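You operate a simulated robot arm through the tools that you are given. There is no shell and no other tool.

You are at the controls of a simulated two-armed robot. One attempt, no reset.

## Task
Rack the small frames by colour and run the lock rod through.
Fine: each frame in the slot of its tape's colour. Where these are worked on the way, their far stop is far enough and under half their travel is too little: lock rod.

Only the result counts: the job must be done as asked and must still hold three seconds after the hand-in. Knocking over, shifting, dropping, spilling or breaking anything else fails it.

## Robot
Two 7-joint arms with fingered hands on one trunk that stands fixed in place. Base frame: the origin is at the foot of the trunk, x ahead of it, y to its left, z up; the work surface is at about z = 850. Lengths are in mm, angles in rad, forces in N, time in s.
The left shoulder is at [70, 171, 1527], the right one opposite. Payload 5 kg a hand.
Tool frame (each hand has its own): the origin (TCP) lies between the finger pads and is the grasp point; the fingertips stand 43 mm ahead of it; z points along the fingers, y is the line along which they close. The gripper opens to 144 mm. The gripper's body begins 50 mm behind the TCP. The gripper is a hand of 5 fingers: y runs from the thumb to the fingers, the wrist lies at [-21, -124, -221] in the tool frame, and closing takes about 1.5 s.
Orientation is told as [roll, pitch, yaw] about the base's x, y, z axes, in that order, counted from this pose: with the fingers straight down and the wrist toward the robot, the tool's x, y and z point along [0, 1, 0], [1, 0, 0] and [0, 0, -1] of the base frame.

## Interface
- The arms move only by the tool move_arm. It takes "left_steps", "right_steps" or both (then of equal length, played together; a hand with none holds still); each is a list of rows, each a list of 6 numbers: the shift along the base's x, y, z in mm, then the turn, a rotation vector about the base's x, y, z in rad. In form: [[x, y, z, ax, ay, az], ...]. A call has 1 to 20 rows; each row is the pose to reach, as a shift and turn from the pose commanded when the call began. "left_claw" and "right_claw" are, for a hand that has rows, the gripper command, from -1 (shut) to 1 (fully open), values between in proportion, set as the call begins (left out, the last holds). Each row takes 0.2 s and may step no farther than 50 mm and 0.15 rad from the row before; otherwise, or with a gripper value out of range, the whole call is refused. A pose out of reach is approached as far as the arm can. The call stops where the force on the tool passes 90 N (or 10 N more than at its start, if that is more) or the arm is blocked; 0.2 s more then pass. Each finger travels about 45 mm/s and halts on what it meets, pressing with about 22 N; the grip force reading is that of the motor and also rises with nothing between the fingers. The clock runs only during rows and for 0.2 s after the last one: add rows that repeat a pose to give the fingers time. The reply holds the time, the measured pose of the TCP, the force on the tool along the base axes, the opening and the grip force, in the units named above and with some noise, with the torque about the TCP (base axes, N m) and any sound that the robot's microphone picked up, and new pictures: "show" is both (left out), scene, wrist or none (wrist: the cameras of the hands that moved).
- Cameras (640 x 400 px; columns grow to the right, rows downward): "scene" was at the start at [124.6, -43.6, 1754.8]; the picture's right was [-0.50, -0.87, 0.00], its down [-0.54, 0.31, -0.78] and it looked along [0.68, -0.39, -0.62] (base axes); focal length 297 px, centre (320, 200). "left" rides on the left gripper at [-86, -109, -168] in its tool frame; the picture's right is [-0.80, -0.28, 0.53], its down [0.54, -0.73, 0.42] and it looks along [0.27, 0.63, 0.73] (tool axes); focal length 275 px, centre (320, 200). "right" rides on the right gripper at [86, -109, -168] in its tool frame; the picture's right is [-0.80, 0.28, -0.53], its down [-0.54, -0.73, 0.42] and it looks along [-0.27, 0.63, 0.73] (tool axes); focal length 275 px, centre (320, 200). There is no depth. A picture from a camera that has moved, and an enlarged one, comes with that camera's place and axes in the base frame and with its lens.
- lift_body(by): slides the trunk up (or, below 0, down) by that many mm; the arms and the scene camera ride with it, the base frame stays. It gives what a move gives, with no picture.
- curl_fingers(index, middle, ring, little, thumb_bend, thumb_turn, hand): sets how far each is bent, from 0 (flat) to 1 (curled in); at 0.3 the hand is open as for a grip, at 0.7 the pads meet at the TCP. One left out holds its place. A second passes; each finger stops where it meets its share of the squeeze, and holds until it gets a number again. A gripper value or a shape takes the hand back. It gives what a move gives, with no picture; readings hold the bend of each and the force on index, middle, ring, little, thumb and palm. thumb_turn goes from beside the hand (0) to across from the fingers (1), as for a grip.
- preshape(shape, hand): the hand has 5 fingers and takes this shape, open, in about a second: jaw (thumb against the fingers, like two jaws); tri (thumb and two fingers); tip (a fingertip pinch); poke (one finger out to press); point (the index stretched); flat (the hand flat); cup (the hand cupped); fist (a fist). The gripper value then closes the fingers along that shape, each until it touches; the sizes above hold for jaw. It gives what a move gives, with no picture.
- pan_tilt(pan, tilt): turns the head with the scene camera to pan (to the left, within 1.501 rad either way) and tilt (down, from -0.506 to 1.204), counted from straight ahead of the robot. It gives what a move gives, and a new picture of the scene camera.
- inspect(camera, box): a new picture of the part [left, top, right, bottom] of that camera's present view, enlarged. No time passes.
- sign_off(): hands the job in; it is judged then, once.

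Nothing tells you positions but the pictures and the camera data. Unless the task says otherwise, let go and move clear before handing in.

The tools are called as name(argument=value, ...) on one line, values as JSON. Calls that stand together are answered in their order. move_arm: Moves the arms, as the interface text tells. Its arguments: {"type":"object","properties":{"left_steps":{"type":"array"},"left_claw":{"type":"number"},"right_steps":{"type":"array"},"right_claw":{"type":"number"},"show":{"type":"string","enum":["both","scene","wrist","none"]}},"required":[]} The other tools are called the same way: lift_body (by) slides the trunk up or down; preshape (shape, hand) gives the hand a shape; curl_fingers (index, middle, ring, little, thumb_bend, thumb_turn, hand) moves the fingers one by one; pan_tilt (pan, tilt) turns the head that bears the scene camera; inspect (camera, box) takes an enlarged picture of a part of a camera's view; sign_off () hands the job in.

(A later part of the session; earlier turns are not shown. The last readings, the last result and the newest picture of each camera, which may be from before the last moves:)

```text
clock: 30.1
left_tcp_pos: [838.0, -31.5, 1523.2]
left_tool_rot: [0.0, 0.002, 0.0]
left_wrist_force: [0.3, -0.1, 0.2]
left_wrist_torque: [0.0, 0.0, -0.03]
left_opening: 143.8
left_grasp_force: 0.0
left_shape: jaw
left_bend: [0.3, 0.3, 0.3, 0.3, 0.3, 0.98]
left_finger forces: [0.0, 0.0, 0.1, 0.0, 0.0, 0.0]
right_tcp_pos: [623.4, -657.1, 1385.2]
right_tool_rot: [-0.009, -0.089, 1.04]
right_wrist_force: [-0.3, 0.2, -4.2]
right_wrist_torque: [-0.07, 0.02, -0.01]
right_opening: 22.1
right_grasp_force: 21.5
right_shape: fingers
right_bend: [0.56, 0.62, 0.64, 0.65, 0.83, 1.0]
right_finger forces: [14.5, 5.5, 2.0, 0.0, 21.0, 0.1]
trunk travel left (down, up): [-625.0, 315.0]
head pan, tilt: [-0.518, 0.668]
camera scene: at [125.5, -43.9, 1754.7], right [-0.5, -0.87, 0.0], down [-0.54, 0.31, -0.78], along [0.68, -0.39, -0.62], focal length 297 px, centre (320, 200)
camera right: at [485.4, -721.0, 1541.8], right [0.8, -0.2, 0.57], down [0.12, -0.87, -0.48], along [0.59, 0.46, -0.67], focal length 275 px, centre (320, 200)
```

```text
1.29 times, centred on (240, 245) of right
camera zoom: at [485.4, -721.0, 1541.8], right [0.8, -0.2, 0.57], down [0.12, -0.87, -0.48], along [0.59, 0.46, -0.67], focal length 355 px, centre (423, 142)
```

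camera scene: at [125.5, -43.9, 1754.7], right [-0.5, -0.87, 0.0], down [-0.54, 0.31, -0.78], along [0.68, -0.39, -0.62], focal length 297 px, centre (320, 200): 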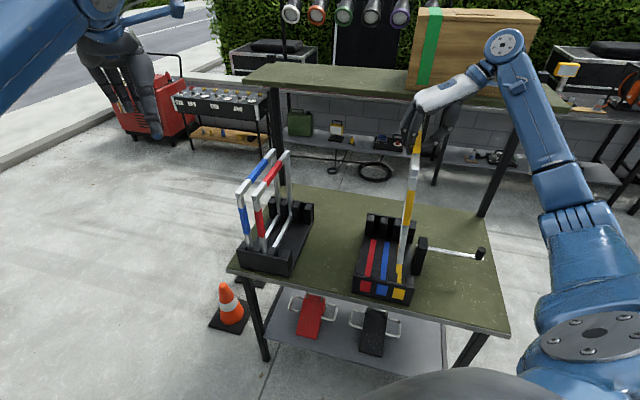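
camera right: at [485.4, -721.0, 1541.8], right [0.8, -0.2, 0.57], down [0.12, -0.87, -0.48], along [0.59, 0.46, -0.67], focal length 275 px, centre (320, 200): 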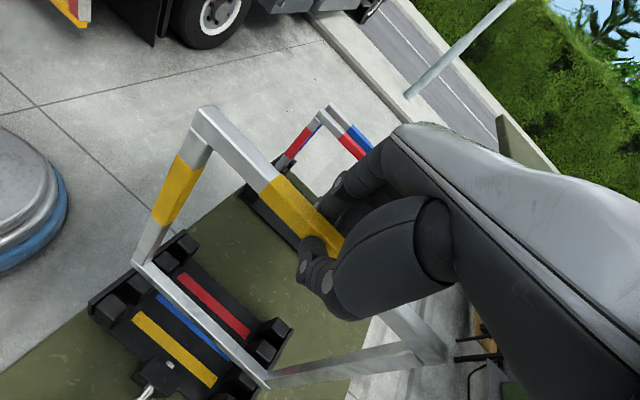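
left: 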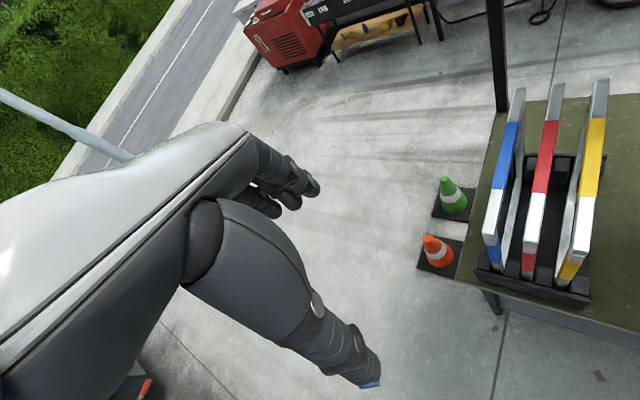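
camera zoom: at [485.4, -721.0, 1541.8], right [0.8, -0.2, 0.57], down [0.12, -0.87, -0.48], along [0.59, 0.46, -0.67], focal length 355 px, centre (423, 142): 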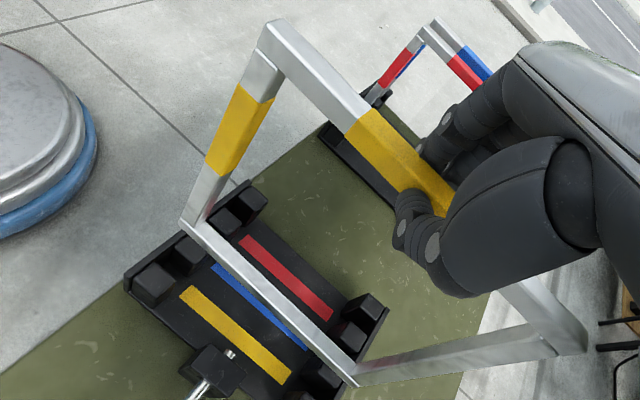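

The frame still leans slightly (bottom about 16 mm to the right), is about 0.05 rad short in yaw, and sits some 30 mm left of the yellow slot. I'll correct all three and re-measure.

move_arm(right_steps=[[-6, -8, 0, 0.012, -0.012, 0.017], [-12, -16, 0, 0.024, -0.024, 0.034], [-17.5, -24.5, 0, 0.035, -0.035, 0.05], [-17.5, -24.5, 0, 0.035, -0.035, 0.05], [-17.5, -24.5, 0, 0.035, -0.035, 0.05]], show="both")

inspect(camera="scene", box=[375, 120, 455, 210])

inspect(camera="scene", box=[345, 200, 445, 310])

inspect(camera="right", box=[80, 90, 400, 400])

```text
clock: 31.3
left_tcp_pos: [839.3, -31.7, 1524.2]
left_tool_rot: [-0.001, -0.001, 0.002]
left_wrist_force: [-0.2, -0.6, -0.7]
left_wrist_torque: [0.0, 0.01, -0.02]
left_opening: 143.6
left_grasp_force: 0.0
left_shape: jaw
left_bend: [0.3, 0.3, 0.3, 0.3, 0.3, 0.98]
left_finger forces: [0.1, 0.0, 0.0, 0.0, 0.0, 0.0]
right_tcp_pos: [606.1, -683.8, 1383.8]
right_tool_rot: [-0.025, -0.139, 1.091]
right_wrist_force: [-0.2, 0.4, -4.5]
right_wrist_torque: [-0.04, 0.03, -0.01]
right_opening: 21.8
right_grasp_force: 21.1
right_shape: fingers
right_bend: [0.56, 0.62, 0.64, 0.65, 0.83, 1.0]
right_finger forces: [14.5, 5.5, 2.1, 0.1, 21.1, 0.0]
trunk travel left (down, up): [-625.0, 315.0]
head pan, tilt: [-0.518, 0.668]
camera scene: at [125.4, -43.8, 1754.8], right [-0.5, -0.87, 0.0], down [-0.54, 0.31, -0.78], along [0.68, -0.39, -0.62], focal length 297 px, centre (320, 200)
camera right: at [466.3, -759.7, 1532.1], right [0.79, -0.18, 0.59], down [0.18, -0.84, -0.5], along [0.59, 0.51, -0.63], focal length 275 px, centre (320, 200)
```

scene: 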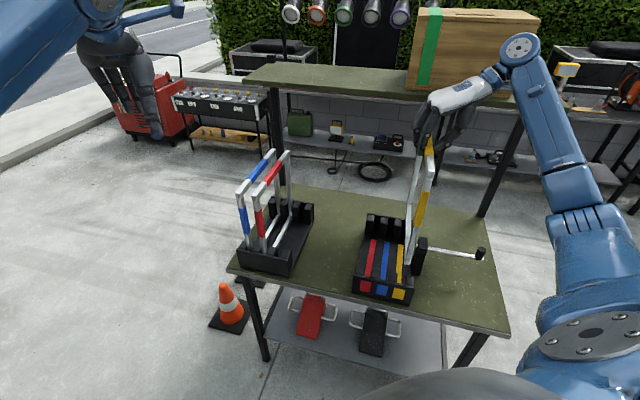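
right: 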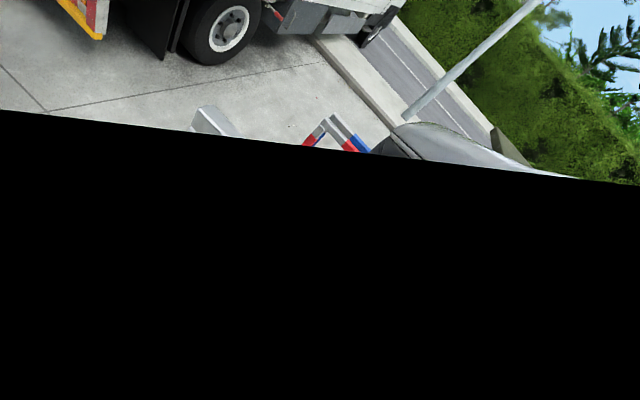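

```text
4.44 times, centred on (415, 165) of scene
camera zoom: at [125.4, -43.8, 1754.8], right [-0.5, -0.87, 0.0], down [-0.54, 0.31, -0.78], along [0.68, -0.39, -0.62], focal length 1319 px, centre (-102, 356)
```

zoom: 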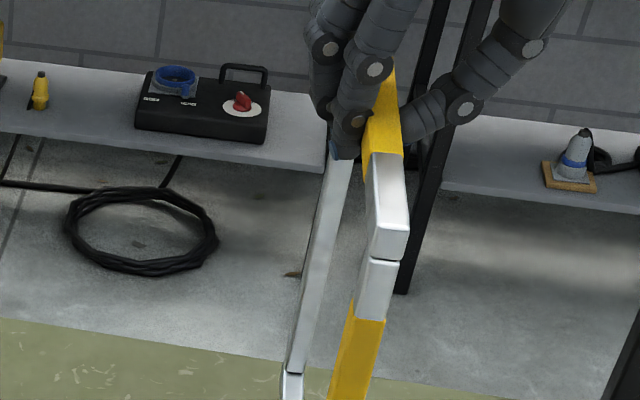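

```text
3.64 times, centred on (395, 255) of scene
camera zoom: at [125.4, -43.8, 1754.8], right [-0.5, -0.87, 0.0], down [-0.54, 0.31, -0.78], along [0.68, -0.39, -0.62], focal length 1079 px, centre (47, 0)
```

zoom: 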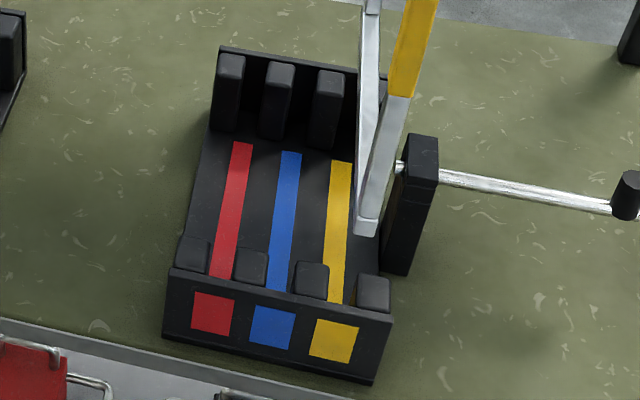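

```text
1.29 times, centred on (240, 245) of right
camera zoom: at [466.3, -759.7, 1532.1], right [0.79, -0.18, 0.59], down [0.18, -0.84, -0.5], along [0.59, 0.51, -0.63], focal length 355 px, centre (423, 142)
```

zoom: 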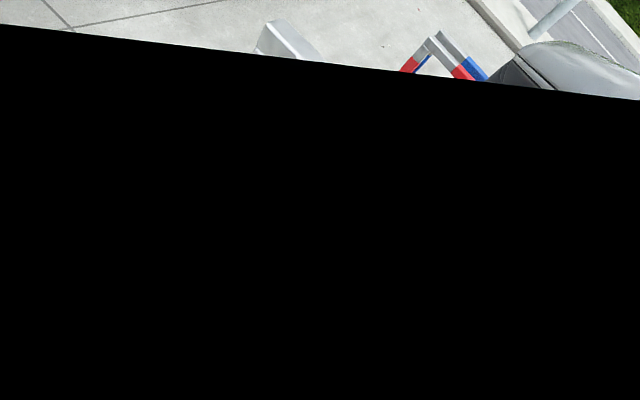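

The frame is nearly upright and parallel to its slot; in the scene view it needs about 7 mm more to the right, 4 mm back and a hair of lean. The wrist camera picture has gone mostly black, so I'll rely on the scene camera. I'll correct and lower 70 mm, to just above the posts.

move_arm(right_steps=[[-2.2, -7.8, 0, 0.0085, -0.0085, 0], [-2.2, -7.8, -25, 0.0085, -0.0085, 0], [-2.2, -7.8, -50, 0.0085, -0.0085, 0], [-2.2, -7.8, -70, 0.0085, -0.0085, 0], [-2.2, -7.8, -70, 0.0085, -0.0085, 0], [-2.2, -7.8, -70, 0.0085, -0.0085, 0]], show="both")

inspect(camera="scene", box=[385, 150, 449, 200])

inspect(camera="scene", box=[375, 200, 439, 240])

inspect(camera="scene", box=[375, 235, 439, 295])

```text
clock: 32.7
left_tcp_pos: [838.9, -31.5, 1523.3]
left_tool_rot: [-0.001, 0.0, 0.003]
left_wrist_force: [0.2, -0.1, -0.5]
left_wrist_torque: [0.0, 0.0, 0.01]
left_opening: 143.4
left_grasp_force: 0.2
left_shape: jaw
left_bend: [0.3, 0.3, 0.3, 0.3, 0.3, 0.98]
left_finger forces: [0.0, 0.1, 0.1, 0.0, 0.0, 0.0]
right_tcp_pos: [603.7, -691.7, 1315.7]
right_tool_rot: [-0.029, -0.147, 1.092]
right_wrist_force: [-0.3, 0.0, -3.5]
right_wrist_torque: [-0.08, 0.03, 0.0]
right_opening: 22.2
right_grasp_force: 22.3
right_shape: fingers
right_bend: [0.56, 0.62, 0.64, 0.65, 0.83, 1.0]
right_finger forces: [14.6, 5.4, 2.0, 0.0, 21.3, 0.0]
trunk travel left (down, up): [-625.0, 315.0]
head pan, tilt: [-0.518, 0.668]
camera scene: at [125.2, -43.9, 1754.8], right [-0.5, -0.87, 0.0], down [-0.54, 0.31, -0.78], along [0.68, -0.39, -0.62], focal length 297 px, centre (320, 200)
camera right: at [462.8, -768.7, 1462.1], right [0.78, -0.18, 0.59], down [0.19, -0.84, -0.51], along [0.59, 0.51, -0.62], focal length 275 px, centre (320, 200)
```

scene: 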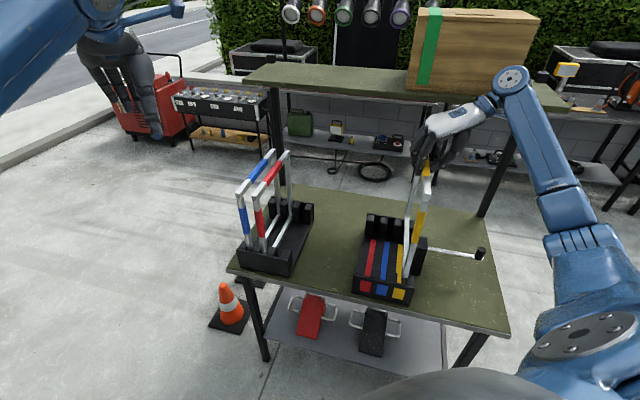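
right: 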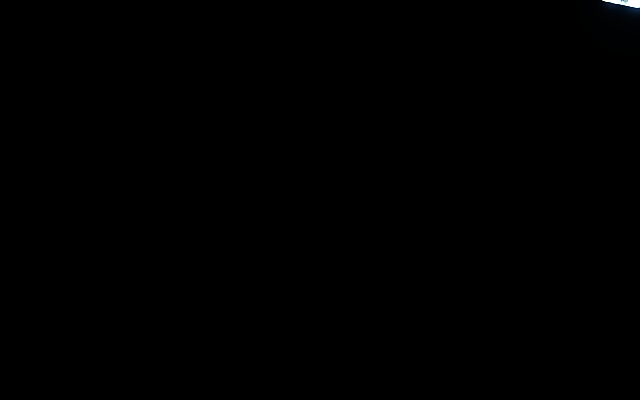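

```text
8.00 times, centred on (417, 175) of scene
camera zoom: at [125.2, -43.9, 1754.8], right [-0.5, -0.87, 0.0], down [-0.54, 0.31, -0.78], along [0.68, -0.39, -0.62], focal length 2375 px, centre (-456, 400)
```

zoom: 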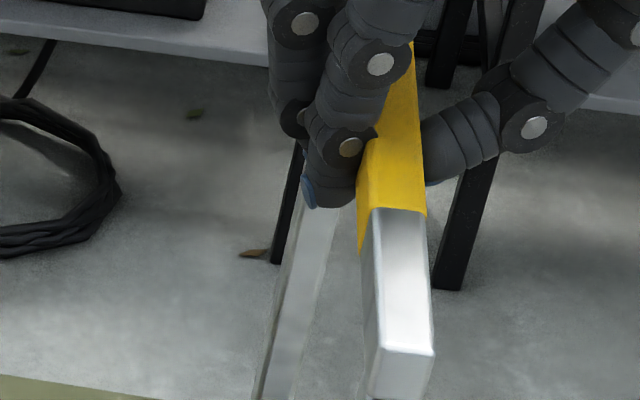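

```text
10.00 times, centred on (407, 220) of scene
camera zoom: at [125.2, -43.9, 1754.8], right [-0.5, -0.87, 0.0], down [-0.54, 0.31, -0.78], along [0.68, -0.39, -0.62], focal length 2968 px, centre (-550, 0)
```

zoom: 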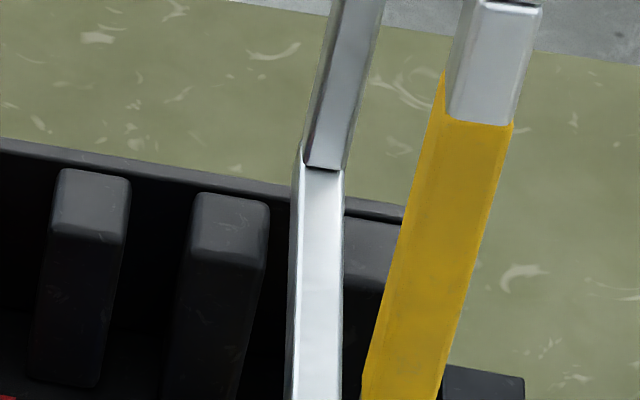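

```text
6.67 times, centred on (407, 265) of scene
camera zoom: at [125.2, -43.9, 1754.8], right [-0.5, -0.87, 0.0], down [-0.54, 0.31, -0.78], along [0.68, -0.39, -0.62], focal length 1979 px, centre (-260, -233)
```

zoom: 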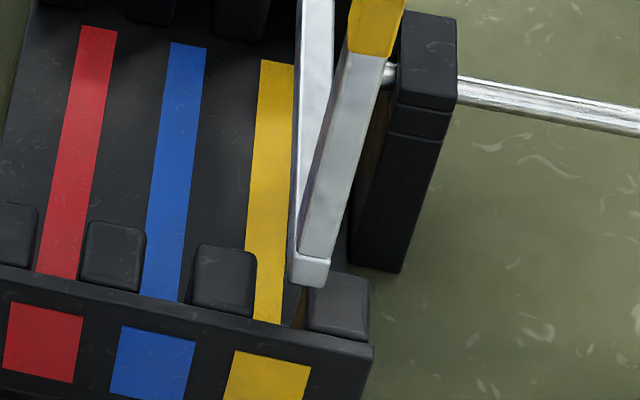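

The direct comparison of the frame's bottom with the post gaps shows the near end about 10 mm too far right and the far end about right. I'll turn -0.031 rad and shift 5 mm left, then check again.

move_arm(right_steps=[[1.8, 1.8, 0, 0, 0, -0.016], [3.7, 3.7, 0, 0, 0, -0.031], [3.7, 3.7, 0, 0, 0, -0.031], [3.7, 3.7, 0, 0, 0, -0.031]], show="none")

inspect(camera="scene", box=[375, 200, 439, 240])

inspect(camera="scene", box=[375, 240, 439, 280])

```text
clock: 33.7
left_tcp_pos: [838.8, -32.2, 1524.6]
left_tool_rot: [0.001, -0.001, 0.001]
left_wrist_force: [0.8, 0.4, 0.0]
left_wrist_torque: [-0.01, 0.0, -0.01]
left_opening: 143.3
left_grasp_force: 0.2
left_shape: jaw
left_bend: [0.3, 0.3, 0.3, 0.3, 0.3, 0.98]
left_finger forces: [0.0, 0.1, 0.0, 0.0, 0.1, 0.1]
right_tcp_pos: [607.9, -687.6, 1313.9]
right_tool_rot: [-0.028, -0.148, 1.061]
right_wrist_force: [1.2, 0.6, -4.3]
right_wrist_torque: [-0.1, 0.04, -0.03]
right_opening: 21.8
right_grasp_force: 21.9
right_shape: fingers
right_bend: [0.56, 0.62, 0.64, 0.65, 0.83, 1.0]
right_finger forces: [14.6, 5.6, 2.0, 0.0, 21.4, 0.0]
trunk travel left (down, up): [-625.0, 315.0]
head pan, tilt: [-0.518, 0.668]
```

```text
10.00 times, centred on (407, 220) of scene
camera zoom: at [125.1, -44.2, 1754.8], right [-0.5, -0.87, 0.0], down [-0.54, 0.31, -0.78], along [0.68, -0.39, -0.62], focal length 2968 px, centre (-550, 0)
```

zoom: 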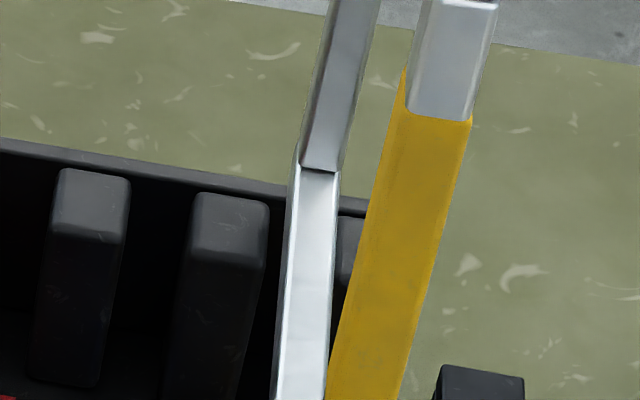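

```text
10.00 times, centred on (407, 260) of scene
camera zoom: at [125.1, -44.2, 1754.8], right [-0.5, -0.87, 0.0], down [-0.54, 0.31, -0.78], along [0.68, -0.39, -0.62], focal length 2968 px, centre (-550, -400)
```

zoom: 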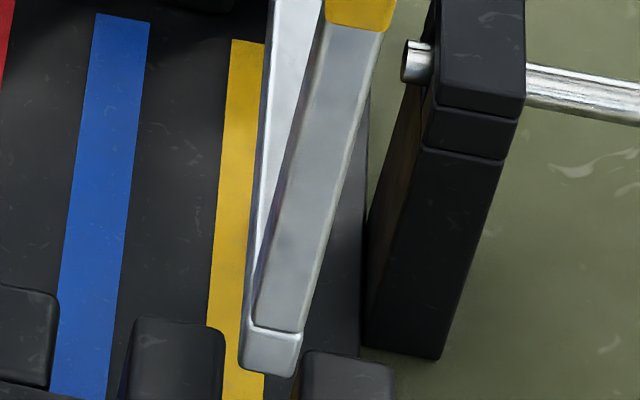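

Both ends are now within about 1.5 mm of their gaps. I'll lower in small steps into the slot, watching force and torque.

move_arm(right_steps=[[-0.5, -0.5, -8, 0, 0, 0.004], [-0.5, -0.5, -16, 0, 0, 0.004], [-0.5, -0.5, -24, 0, 0, 0.004], [-0.5, -0.5, -32, 0, 0, 0.004], [-0.5, -0.5, -40, 0, 0, 0.004], [-0.5, -0.5, -40, 0, 0, 0.004]], show="scene")

inspect(camera="scene", box=[375, 205, 439, 245])

inspect(camera="scene", box=[375, 250, 439, 290])

```text
clock: 35.1
left_tcp_pos: [838.7, -32.0, 1524.5]
left_tool_rot: [0.001, -0.001, 0.003]
left_wrist_force: [0.3, 0.3, 0.7]
left_wrist_torque: [0.02, 0.0, -0.01]
left_opening: 143.6
left_grasp_force: 0.1
left_shape: jaw
left_bend: [0.3, 0.3, 0.3, 0.3, 0.3, 0.98]
left_finger forces: [0.0, 0.0, 0.0, 0.1, 0.0, 0.0]
right_tcp_pos: [606.8, -688.6, 1274.0]
right_tool_rot: [-0.029, -0.149, 1.065]
right_wrist_force: [0.0, -0.1, -4.3]
right_wrist_torque: [-0.09, 0.03, 0.03]
right_opening: 21.8
right_grasp_force: 21.2
right_shape: fingers
right_bend: [0.56, 0.62, 0.64, 0.65, 0.83, 1.0]
right_finger forces: [14.6, 5.4, 2.0, 0.0, 21.3, 0.1]
trunk travel left (down, up): [-625.0, 315.0]
head pan, tilt: [-0.518, 0.668]
camera scene: at [125.2, -44.0, 1754.8], right [-0.5, -0.87, 0.0], down [-0.54, 0.31, -0.78], along [0.68, -0.39, -0.62], focal length 297 px, centre (320, 200)
```

scene: 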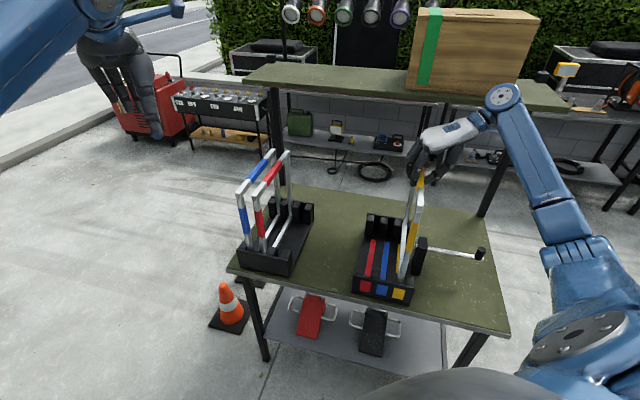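

```text
10.00 times, centred on (407, 225) of scene
camera zoom: at [125.2, -44.0, 1754.8], right [-0.5, -0.87, 0.0], down [-0.54, 0.31, -0.78], along [0.68, -0.39, -0.62], focal length 2968 px, centre (-550, -50)
```

zoom: 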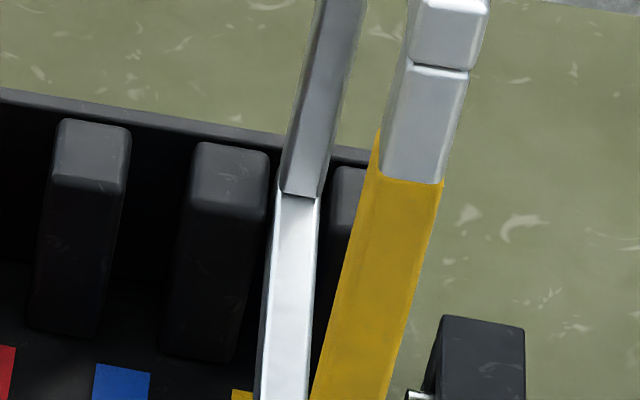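

```text
10.00 times, centred on (407, 270) of scene
camera zoom: at [125.2, -44.0, 1754.8], right [-0.5, -0.87, 0.0], down [-0.54, 0.31, -0.78], along [0.68, -0.39, -0.62], focal length 2968 px, centre (-550, -500)
```

zoom: 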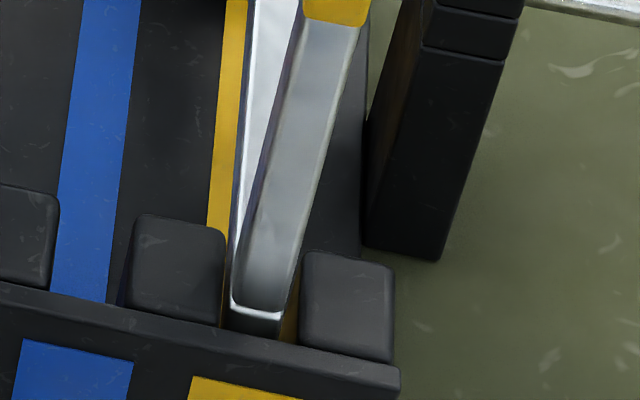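

The near bar is between its posts behind the front wall, and the far bar is centred between the back posts. I'll keep lowering toward the floor.

move_arm(right_steps=[[-0.7, -0.7, -8, 0, 0, 0.005], [-0.7, -0.7, -16, 0, 0, 0.005], [-0.7, -0.7, -24, 0, 0, 0.005], [-0.7, -0.7, -32, 0, 0, 0.005], [-0.7, -0.7, -40, 0, 0, 0.005], [-0.7, -0.7, -48, 0, 0, 0.005], [-0.7, -0.7, -54, 0, 0, 0.005], [-0.7, -0.7, -54, 0, 0, 0.005]], show="scene")

inspect(camera="scene", box=[350, 170, 446, 310])

```text
clock: 36.9
left_tcp_pos: [839.4, -34.0, 1524.5]
left_tool_rot: [0.001, 0.0, 0.003]
left_wrist_force: [-0.4, -0.1, 0.1]
left_wrist_torque: [0.03, 0.03, 0.01]
left_opening: 143.8
left_grasp_force: 0.1
left_shape: jaw
left_bend: [0.3, 0.3, 0.3, 0.3, 0.3, 0.98]
left_finger forces: [0.0, 0.0, 0.1, 0.0, 0.0, 0.1]
right_tcp_pos: [605.2, -689.0, 1219.4]
right_tool_rot: [-0.027, -0.148, 1.071]
right_wrist_force: [0.7, -0.2, -3.7]
right_wrist_torque: [-0.07, 0.05, 0.01]
right_opening: 22.0
right_grasp_force: 22.4
right_shape: fingers
right_bend: [0.56, 0.62, 0.64, 0.65, 0.83, 1.0]
right_finger forces: [14.6, 5.5, 2.0, 0.0, 21.4, 0.0]
trunk travel left (down, up): [-625.0, 315.0]
head pan, tilt: [-0.518, 0.668]
camera scene: at [125.2, -44.1, 1754.8], right [-0.5, -0.87, 0.0], down [-0.54, 0.31, -0.78], along [0.68, -0.39, -0.62], focal length 297 px, centre (320, 200)
```

scene: 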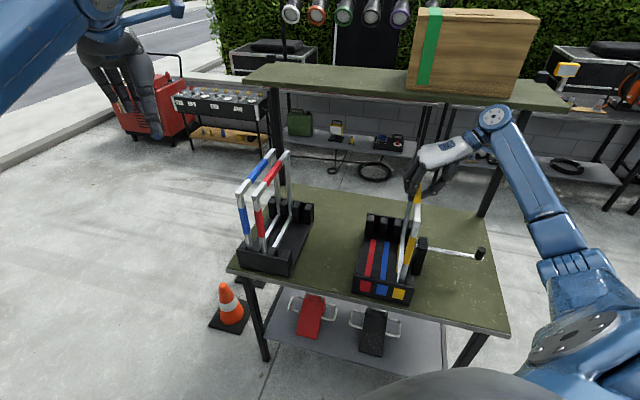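

```text
2.86 times, centred on (398, 240) of scene
camera zoom: at [125.2, -44.1, 1754.8], right [-0.5, -0.87, 0.0], down [-0.54, 0.31, -0.78], along [0.68, -0.39, -0.62], focal length 848 px, centre (97, 86)
```

zoom: 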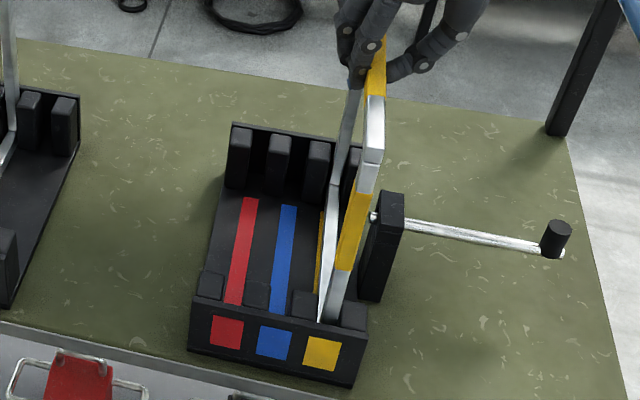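

No contact so far and the frame is going in cleanly. I'll lower the last 10 mm or so in fine steps until the weight comes off.

move_arm(right_steps=[[0, 0, -2, 0, 0, 0], [0, 0, -4, 0, 0, 0], [0, 0, -6, 0, 0, 0], [0, 0, -8, 0, 0, 0], [0, 0, -8, 0, 0, 0]], show="none")

inspect(camera="scene", box=[380, 150, 444, 220])

```text
clock: 38.1
left_tcp_pos: [839.7, -32.3, 1525.0]
left_tool_rot: [-0.001, 0.001, 0.0]
left_wrist_force: [-0.1, -0.6, 0.8]
left_wrist_torque: [-0.01, 0.02, 0.0]
left_opening: 143.3
left_grasp_force: 0.0
left_shape: jaw
left_bend: [0.3, 0.3, 0.3, 0.3, 0.3, 0.98]
left_finger forces: [0.0, 0.0, 0.0, 0.0, 0.0, 0.0]
right_tcp_pos: [606.3, -688.8, 1212.1]
right_tool_rot: [-0.029, -0.149, 1.069]
right_wrist_force: [0.0, -0.1, -4.4]
right_wrist_torque: [-0.08, 0.04, 0.0]
right_opening: 22.0
right_grasp_force: 21.6
right_shape: fingers
right_bend: [0.56, 0.62, 0.64, 0.65, 0.83, 1.0]
right_finger forces: [14.6, 5.6, 1.9, 0.0, 21.3, 0.0]
trunk travel left (down, up): [-625.0, 315.0]
head pan, tilt: [-0.518, 0.668]
```

```text
5.71 times, centred on (412, 185) of scene
camera zoom: at [125.1, -44.1, 1754.8], right [-0.5, -0.87, 0.0], down [-0.54, 0.31, -0.78], along [0.68, -0.39, -0.62], focal length 1696 px, centre (-206, 286)
```

zoom: 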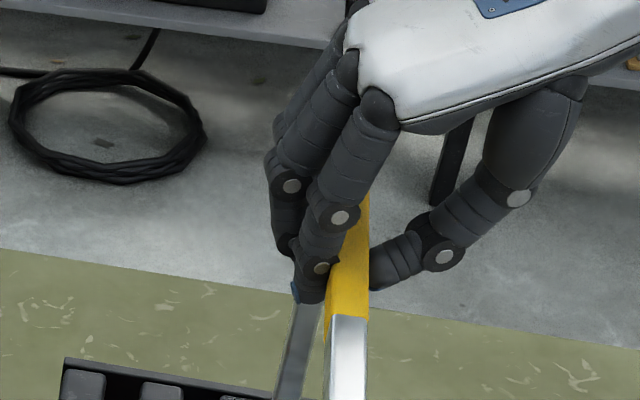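

It is still hanging freely, so I'll keep lowering in 2 mm steps.

move_arm(right_steps=[[0, 0, -2, 0, 0, 0], [0, 0, -4, 0, 0, 0], [0, 0, -6, 0, 0, 0], [0, 0, -6, 0, 0, 0]], show="none")

```text
clock: 39.1
left_tcp_pos: [838.0, -31.6, 1525.4]
left_tool_rot: [-0.001, 0.0, 0.002]
left_wrist_force: [0.8, 0.0, -0.1]
left_wrist_torque: [-0.02, -0.03, -0.02]
left_opening: 143.5
left_grasp_force: 0.0
left_shape: jaw
left_bend: [0.3, 0.3, 0.3, 0.3, 0.3, 0.98]
left_finger forces: [0.0, 0.0, 0.0, 0.0, 0.0, 0.0]
right_tcp_pos: [604.8, -688.3, 1208.2]
right_tool_rot: [-0.03, -0.152, 1.07]
right_wrist_force: [1.3, -1.0, 7.7]
right_wrist_torque: [0.18, -0.08, -0.03]
right_opening: 22.1
right_grasp_force: 22.8
right_shape: fingers
right_bend: [0.56, 0.62, 0.64, 0.65, 0.83, 1.0]
right_finger forces: [15.2, 5.1, 2.4, 0.0, 23.1, 0.0]
trunk travel left (down, up): [-625.0, 315.0]
head pan, tilt: [-0.518, 0.668]
```

The frame has reached the floor; force rose to +7.7 N. I'll ease up 1.5 mm and open the hand.

move_arm(right_steps=[[0, 0, 1.5, 0, 0, 0], [0, 0, 1.5, 0, 0, 0]], show="none")

curl_fingers(hand="right", index=0.45, middle=0.45, ring=0.45, little=0.45, thumb_bend=0.6)

inspect(camera="scene", box=[350, 150, 462, 310])

inspect(camera="scene", box=[380, 150, 444, 190])

```text
clock: 39.7
left_tcp_pos: [839.1, -32.0, 1524.5]
left_tool_rot: [0.0, 0.0, 0.002]
left_wrist_force: [0.4, 0.4, 0.7]
left_wrist_torque: [-0.02, -0.02, 0.0]
left_opening: 143.7
left_grasp_force: 0.1
left_shape: jaw
left_bend: [0.3, 0.3, 0.3, 0.3, 0.3, 0.98]
left_finger forces: [0.0, 0.0, 0.1, 0.1, 0.0, 0.0]
right_tcp_pos: [606.0, -688.8, 1209.9]
right_tool_rot: [-0.029, -0.148, 1.07]
right_wrist_force: [-1.1, 0.1, 0.1]
right_wrist_torque: [0.04, -0.06, 0.06]
right_opening: 22.0
right_grasp_force: 23.0
right_shape: fingers
right_bend: [0.56, 0.62, 0.64, 0.65, 0.83, 1.0]
right_finger forces: [14.7, 5.5, 2.3, 0.1, 22.3, 0.0]
trunk travel left (down, up): [-625.0, 315.0]
head pan, tilt: [-0.518, 0.668]
```

```text
clock: 40.7
left_tcp_pos: [839.3, -32.5, 1524.5]
left_tool_rot: [-0.001, 0.001, 0.003]
left_wrist_force: [-0.3, -0.2, -0.3]
left_wrist_torque: [-0.01, 0.0, 0.01]
left_opening: 143.5
left_grasp_force: 0.1
left_shape: jaw
left_bend: [0.3, 0.3, 0.3, 0.3, 0.3, 0.98]
left_finger forces: [0.0, 0.1, 0.1, 0.1, 0.0, 0.0]
right_tcp_pos: [606.2, -688.3, 1208.1]
right_tool_rot: [-0.029, -0.148, 1.07]
right_wrist_force: [0.8, 0.3, 0.0]
right_wrist_torque: [0.0, 0.03, -0.02]
right_opening: 68.7
right_grasp_force: 0.1
right_shape: fingers
right_bend: [0.45, 0.45, 0.45, 0.45, 0.6, 1.0]
right_finger forces: [0.1, 0.1, 0.1, 0.0, 0.0, 0.0]
trunk travel left (down, up): [-625.0, 315.0]
head pan, tilt: [-0.518, 0.668]
```

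```text
2.50 times, centred on (406, 230) of scene
camera zoom: at [124.8, -43.7, 1754.8], right [-0.5, -0.87, 0.0], down [-0.54, 0.31, -0.78], along [0.68, -0.39, -0.62], focal length 742 px, centre (105, 125)
```

zoom: 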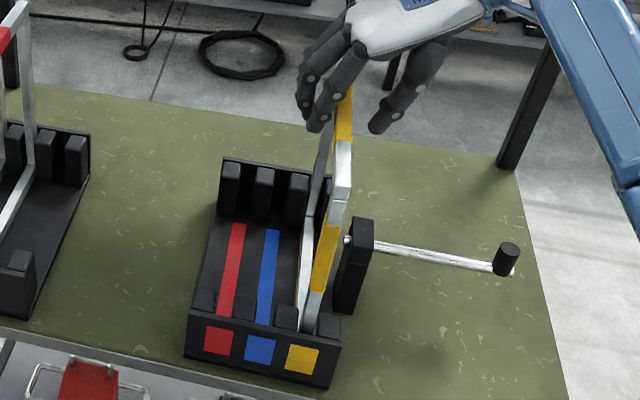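

```text
10.00 times, centred on (412, 170) of scene
camera zoom: at [124.8, -43.7, 1754.8], right [-0.5, -0.87, 0.0], down [-0.54, 0.31, -0.78], along [0.68, -0.39, -0.62], focal length 2968 px, centre (-600, 500)
```

zoom: 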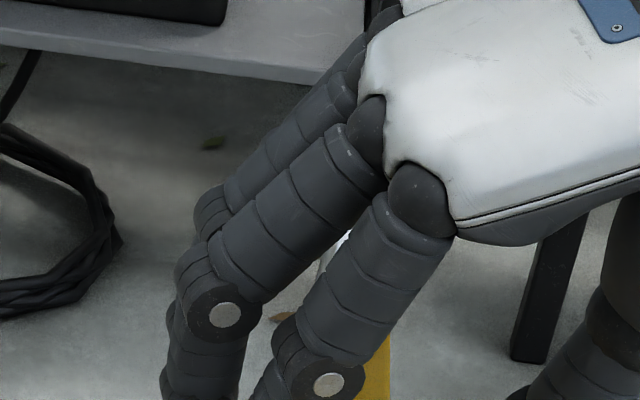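

Yellow stands in its slot and the hand is open. I'll rise clear, then turn the hand back to the plain down pose and head toward blue at a safe height.

move_arm(right_steps=[[0, 0, 20, 0, 0, 0], [0, 0, 45, 0, 0, 0], [0, 0, 90, 0, 0, 0], [0, 0, 135, 0, 0, 0], [20, 20, 150, -0.034, 0.038, -0.095], [50, 50, 150, -0.068, 0.076, -0.19], [85, 85, 150, -0.102, 0.113, -0.285], [120, 120, 150, -0.102, 0.113, -0.285], [155, 155, 150, -0.102, 0.113, -0.285], [190, 190, 150, -0.102, 0.113, -0.285], [225, 225, 150, -0.102, 0.113, -0.285], [225, 225, 150, -0.102, 0.113, -0.285]], show="both")

inspect(camera="scene", box=[346, 150, 442, 310])

```text
clock: 43.3
left_tcp_pos: [837.8, -32.6, 1525.2]
left_tool_rot: [-0.001, -0.001, 0.002]
left_wrist_force: [-1.0, -0.1, -0.1]
left_wrist_torque: [0.04, -0.02, 0.01]
left_opening: 143.8
left_grasp_force: 0.0
left_shape: jaw
left_bend: [0.3, 0.3, 0.3, 0.3, 0.3, 0.98]
left_finger forces: [0.0, 0.0, 0.0, 0.1, 0.0, 0.0]
right_tcp_pos: [829.5, -467.1, 1359.5]
right_tool_rot: [0.0, 0.001, 0.781]
right_wrist_force: [-0.6, 0.5, -0.1]
right_wrist_torque: [0.0, -0.01, -0.01]
right_opening: 69.2
right_grasp_force: 0.1
right_shape: fingers
right_bend: [0.45, 0.45, 0.45, 0.45, 0.6, 1.0]
right_finger forces: [0.0, 0.1, 0.0, 0.0, 0.0, 0.0]
trunk travel left (down, up): [-625.0, 315.0]
head pan, tilt: [-0.518, 0.668]
camera scene: at [124.2, -44.3, 1754.9], right [-0.5, -0.87, 0.0], down [-0.54, 0.31, -0.78], along [0.68, -0.39, -0.62], focal length 297 px, centre (320, 200)
camera right: at [692.5, -484.0, 1526.8], right [0.76, -0.36, 0.53], down [-0.13, -0.9, -0.42], along [0.63, 0.25, -0.73], focal length 275 px, centre (320, 200)
```

scene: 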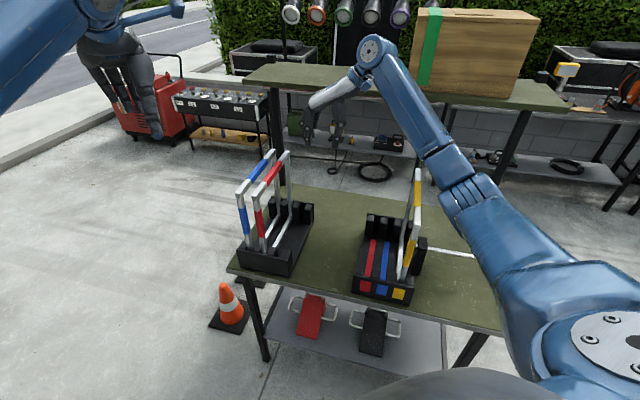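
right: 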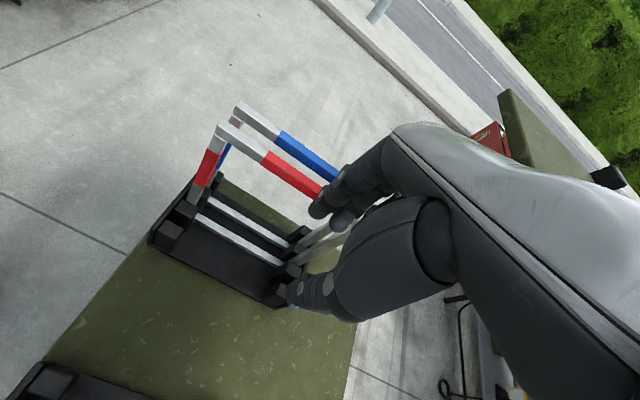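

```text
2.50 times, centred on (394, 230) of scene
camera zoom: at [124.2, -44.3, 1754.9], right [-0.5, -0.87, 0.0], down [-0.54, 0.31, -0.78], along [0.68, -0.39, -0.62], focal length 742 px, centre (135, 125)
```

zoom: 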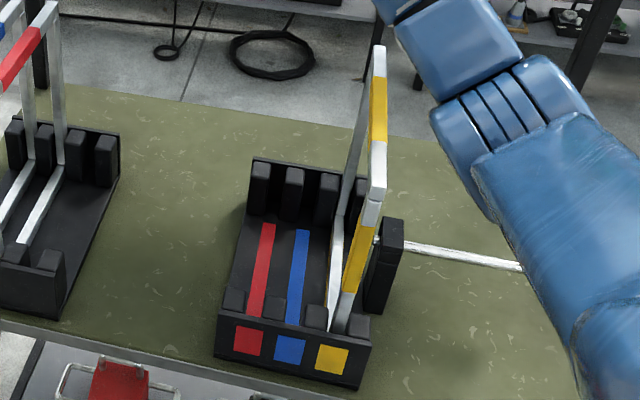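

Yellow stands upright in its slot and the hand is squared up again. For blue I'll shape the hand with the thumb straight (0.45) on the red side, index and middle ready, ring and little tucked away, and tilt the wrist back 0.4 rad for reach.

curl_fingers(hand="right", index=0.6, middle=0.6, ring=0.4, little=0.4, thumb_bend=0.45)

move_arm(right_steps=[[31, 33, 0, 0, 0, 0], [62, 66, 0, -0.071, -0.0705, 0], [93, 99, 0, -0.142, -0.141, 0], [124, 132, 0, -0.212, -0.211, 0], [155, 165, 0, -0.283, -0.282, 0], [187, 197, 0, -0.283, -0.282, 0], [187, 197, -35, -0.283, -0.282, 0], [187, 197, -70, -0.283, -0.282, 0], [187, 197, -70, -0.283, -0.282, 0]], show="both")

inspect(camera="scene", box=[225, 100, 321, 190])

inspect(camera="left", box=[420, 20, 640, 200])

```text
clock: 44.3
left_tcp_pos: [838.3, -31.5, 1523.2]
left_tool_rot: [0.001, 0.0, -0.002]
left_wrist_force: [0.5, -0.5, 0.2]
left_wrist_torque: [0.06, 0.0, -0.06]
left_opening: 143.7
left_grasp_force: 0.1
left_shape: jaw
left_bend: [0.3, 0.3, 0.3, 0.3, 0.3, 0.98]
left_finger forces: [0.0, 0.0, 0.1, 0.0, 0.1, 0.1]
right_tcp_pos: [829.9, -466.1, 1358.9]
right_tool_rot: [0.0, 0.0, 0.782]
right_wrist_force: [-0.6, -0.8, 0.2]
right_wrist_torque: [-0.04, -0.02, 0.0]
right_opening: 69.1
right_grasp_force: 0.1
right_shape: fingers
right_bend: [0.6, 0.6, 0.4, 0.4, 0.45, 0.99]
right_finger forces: [0.1, 0.1, 0.1, 0.0, 0.1, 0.1]
trunk travel left (down, up): [-625.0, 315.0]
head pan, tilt: [-0.518, 0.668]
```

```text
clock: 46.3
left_tcp_pos: [839.4, -30.5, 1524.7]
left_tool_rot: [-0.002, 0.001, 0.003]
left_wrist_force: [-0.3, 0.5, -0.2]
left_wrist_torque: [-0.03, 0.0, -0.02]
left_opening: 143.4
left_grasp_force: 0.1
left_shape: jaw
left_bend: [0.3, 0.3, 0.3, 0.3, 0.3, 0.98]
left_finger forces: [0.1, 0.1, 0.0, 0.0, 0.0, 0.0]
right_tcp_pos: [1017.9, -265.2, 1286.5]
right_tool_rot: [-0.4, -0.001, 0.784]
right_wrist_force: [-0.2, -0.2, -1.1]
right_wrist_torque: [-0.06, 0.03, 0.01]
right_opening: 69.1
right_grasp_force: 0.1
right_shape: fingers
right_bend: [0.6, 0.6, 0.4, 0.4, 0.45, 0.99]
right_finger forces: [0.1, 0.0, 0.0, 0.0, 0.0, 0.0]
trunk travel left (down, up): [-625.0, 315.0]
head pan, tilt: [-0.518, 0.668]
camera scene: at [125.1, -41.8, 1754.9], right [-0.5, -0.87, 0.0], down [-0.54, 0.31, -0.78], along [0.68, -0.39, -0.62], focal length 297 px, centre (320, 200)
camera right: at [838.5, -240.9, 1406.3], right [0.57, -0.17, 0.8], down [-0.05, -0.98, -0.18], along [0.82, 0.07, -0.57], focal length 275 px, centre (320, 200)
```

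scene: 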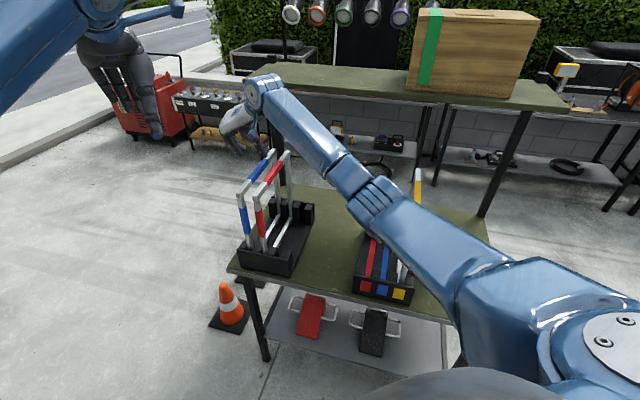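
right: 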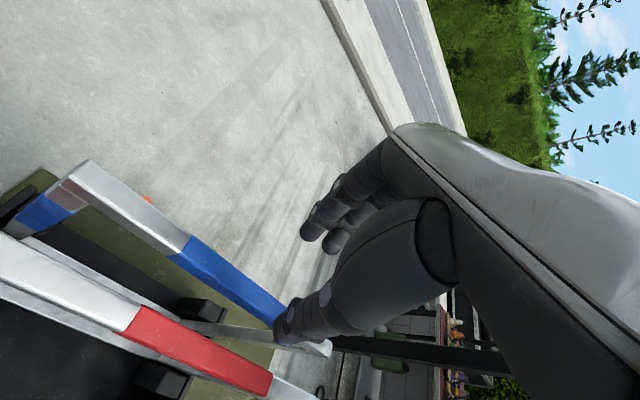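

```text
4.44 times, centred on (273, 145) of scene
camera zoom: at [125.1, -41.8, 1754.9], right [-0.5, -0.87, 0.0], down [-0.54, 0.31, -0.78], along [0.68, -0.39, -0.62], focal length 1319 px, centre (529, 444)
```

zoom: 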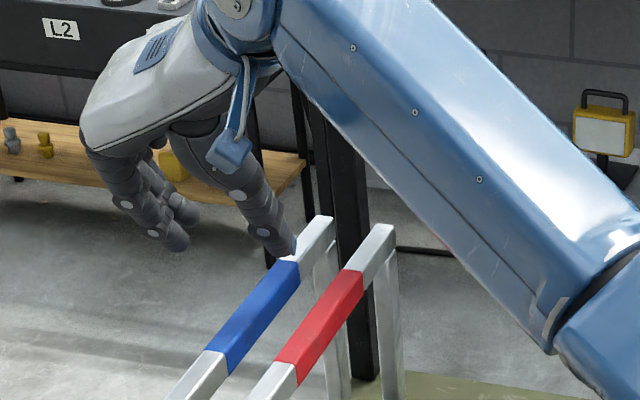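

```text
2.22 times, centred on (530, 110) of left
camera zoom: at [731.0, -115.4, 1691.8], right [-0.28, -0.8, -0.53], down [-0.73, 0.54, -0.42], along [0.63, 0.27, -0.73], focal length 612 px, centre (-147, 400)
```

zoom: 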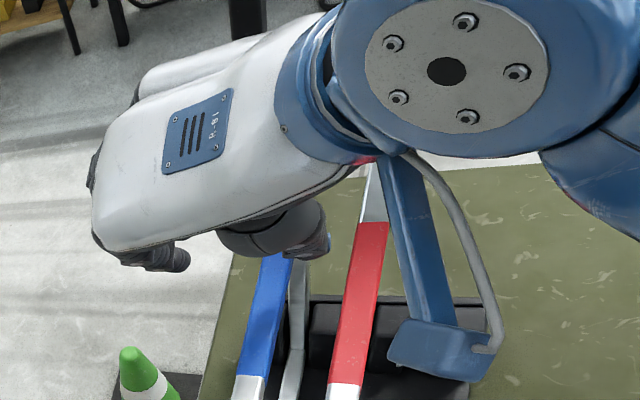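

The thumb tip is over the gap but about 7 mm too close to blue. I'll shift 7.5 mm to the right and hold to settle.

move_arm(right_steps=[[-5.4, -5.4, 0, 0, 0, 0], [-5.4, -5.4, 0, 0, 0, 0], [-5.4, -5.4, 0, 0, 0, 0]], show="wrist")

inspect(camera="scene", box=[235, 120, 299, 170])

inspect(camera="right", box=[180, 180, 372, 340])

```text
clock: 47.1
left_tcp_pos: [839.1, -31.5, 1524.5]
left_tool_rot: [0.0, 0.001, 0.002]
left_wrist_force: [0.5, -1.1, 0.4]
left_wrist_torque: [0.0, -0.01, -0.03]
left_opening: 143.6
left_grasp_force: 0.0
left_shape: jaw
left_bend: [0.3, 0.3, 0.3, 0.3, 0.3, 0.98]
left_finger forces: [0.1, 0.0, 0.0, 0.1, 0.1, 0.0]
right_tcp_pos: [1012.5, -273.4, 1286.7]
right_tool_rot: [-0.398, 0.0, 0.782]
right_wrist_force: [0.5, 0.1, -0.3]
right_wrist_torque: [-0.01, -0.04, 0.0]
right_opening: 69.3
right_grasp_force: 0.1
right_shape: fingers
right_bend: [0.6, 0.6, 0.4, 0.4, 0.45, 0.99]
right_finger forces: [0.0, 0.0, 0.0, 0.1, 0.0, 0.0]
trunk travel left (down, up): [-625.0, 315.0]
head pan, tilt: [-0.518, 0.668]
camera right: at [833.6, -247.1, 1407.6], right [0.57, -0.17, 0.8], down [-0.05, -0.98, -0.18], along [0.82, 0.07, -0.57], focal length 275 px, centre (320, 200)
```

right: 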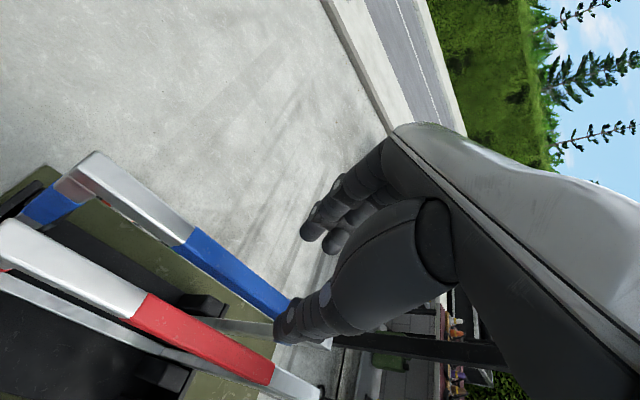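

```text
8.00 times, centred on (267, 145) of scene
camera zoom: at [124.9, -42.6, 1754.8], right [-0.5, -0.87, 0.0], down [-0.54, 0.31, -0.78], along [0.68, -0.39, -0.62], focal length 2375 px, centre (744, 640)
```

zoom: 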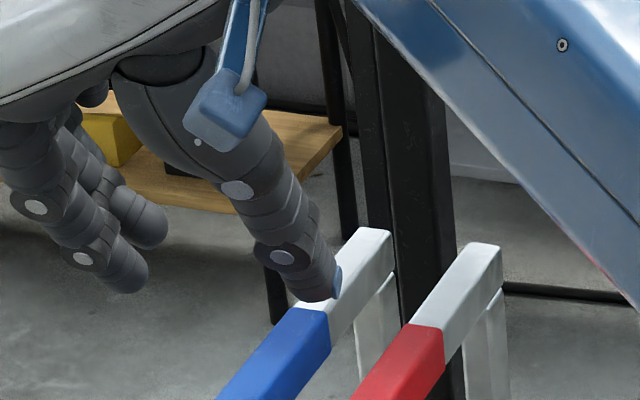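

```text
2.50 times, centred on (276, 260) of right
camera zoom: at [833.6, -247.1, 1407.6], right [0.57, -0.17, 0.8], down [-0.05, -0.98, -0.18], along [0.82, 0.07, -0.57], focal length 688 px, centre (430, 50)
```

zoom: 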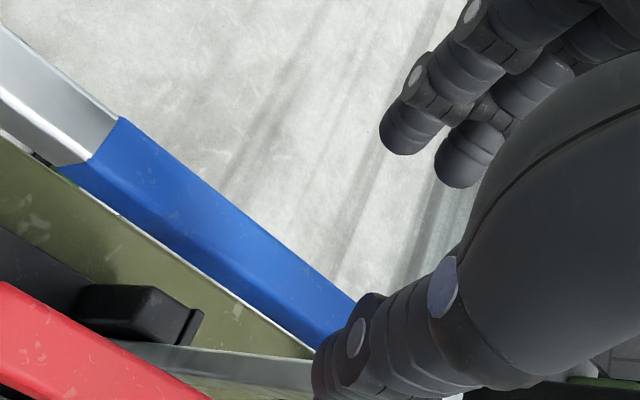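

The thumb is now centred in the blue–red gap and the fingers are left of blue. I'll descend 82 mm in steps.

move_arm(right_steps=[[0, 0, -20, 0, 0, 0], [0, 0, -40, 0, 0, 0], [0, 0, -60, 0, 0, 0], [0, 0, -72, 0, 0, 0], [0, 0, -82, 0, 0, 0], [0, 0, -82, 0, 0, 0]], show="both")

inspect(camera="scene", box=[230, 130, 310, 190])

inspect(camera="right", box=[160, 150, 384, 330])

```text
clock: 48.5
left_tcp_pos: [839.2, -31.0, 1524.6]
left_tool_rot: [0.0, -0.002, 0.002]
left_wrist_force: [0.5, -0.4, 0.3]
left_wrist_torque: [0.05, 0.03, 0.02]
left_opening: 143.6
left_grasp_force: 0.1
left_shape: jaw
left_bend: [0.3, 0.3, 0.3, 0.3, 0.3, 0.98]
left_finger forces: [0.0, 0.0, 0.1, 0.0, 0.0, 0.1]
right_tcp_pos: [1014.0, -271.7, 1206.1]
right_tool_rot: [-0.401, 0.0, 0.782]
right_wrist_force: [-1.0, -0.6, -1.1]
right_wrist_torque: [0.0, 0.02, 0.01]
right_opening: 69.0
right_grasp_force: 0.1
right_shape: fingers
right_bend: [0.6, 0.6, 0.4, 0.4, 0.45, 0.99]
right_finger forces: [0.0, 0.0, 0.0, 0.1, 0.1, 0.0]
trunk travel left (down, up): [-625.0, 315.0]
head pan, tilt: [-0.518, 0.668]
camera scene: at [124.9, -43.4, 1754.8], right [-0.5, -0.87, 0.0], down [-0.54, 0.31, -0.78], along [0.68, -0.39, -0.62], focal length 297 px, centre (320, 200)
camera right: at [834.2, -248.8, 1327.7], right [0.57, -0.17, 0.8], down [-0.05, -0.98, -0.18], along [0.82, 0.07, -0.57], focal length 275 px, centre (320, 200)
```

scene: 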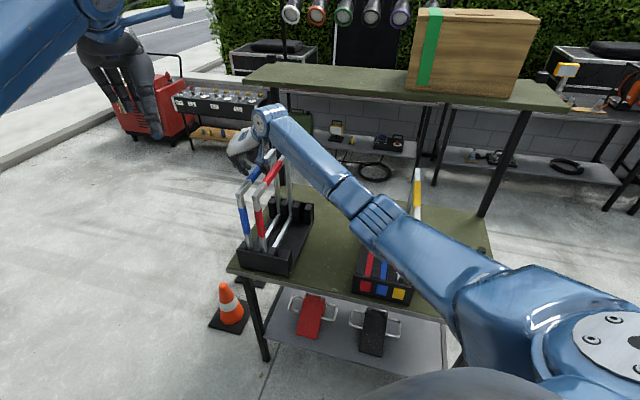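
right: 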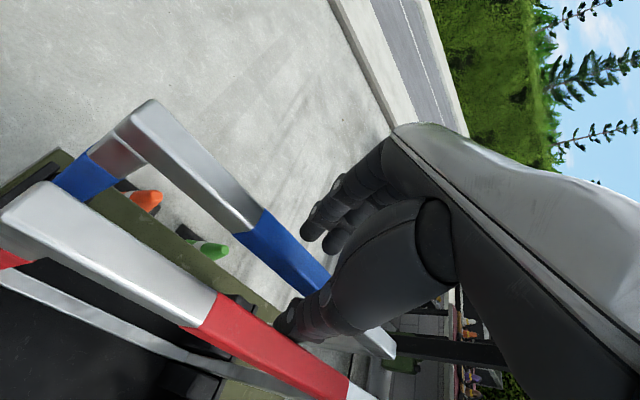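

```text
6.67 times, centred on (270, 160) of scene
camera zoom: at [124.9, -43.4, 1754.8], right [-0.5, -0.87, 0.0], down [-0.54, 0.31, -0.78], along [0.68, -0.39, -0.62], focal length 1979 px, centre (653, 467)
```

zoom: 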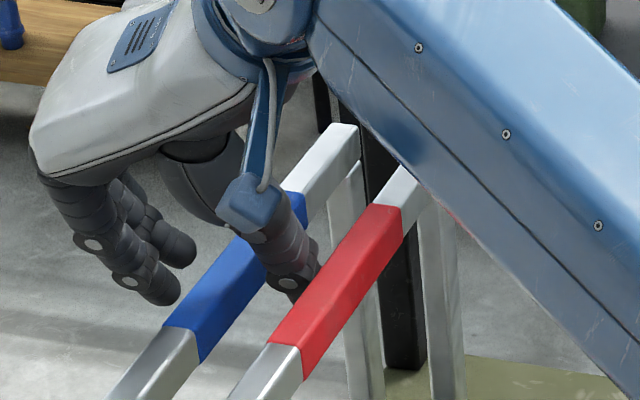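

```text
2.22 times, centred on (272, 240) of right
camera zoom: at [834.2, -248.8, 1327.7], right [0.57, -0.17, 0.8], down [-0.05, -0.98, -0.18], along [0.82, 0.07, -0.57], focal length 612 px, centre (427, 111)
```

zoom: 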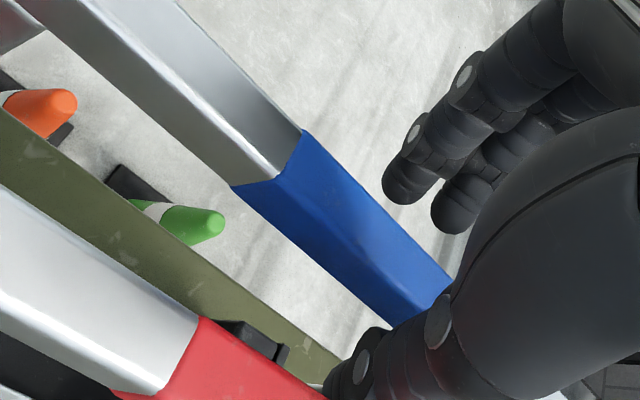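

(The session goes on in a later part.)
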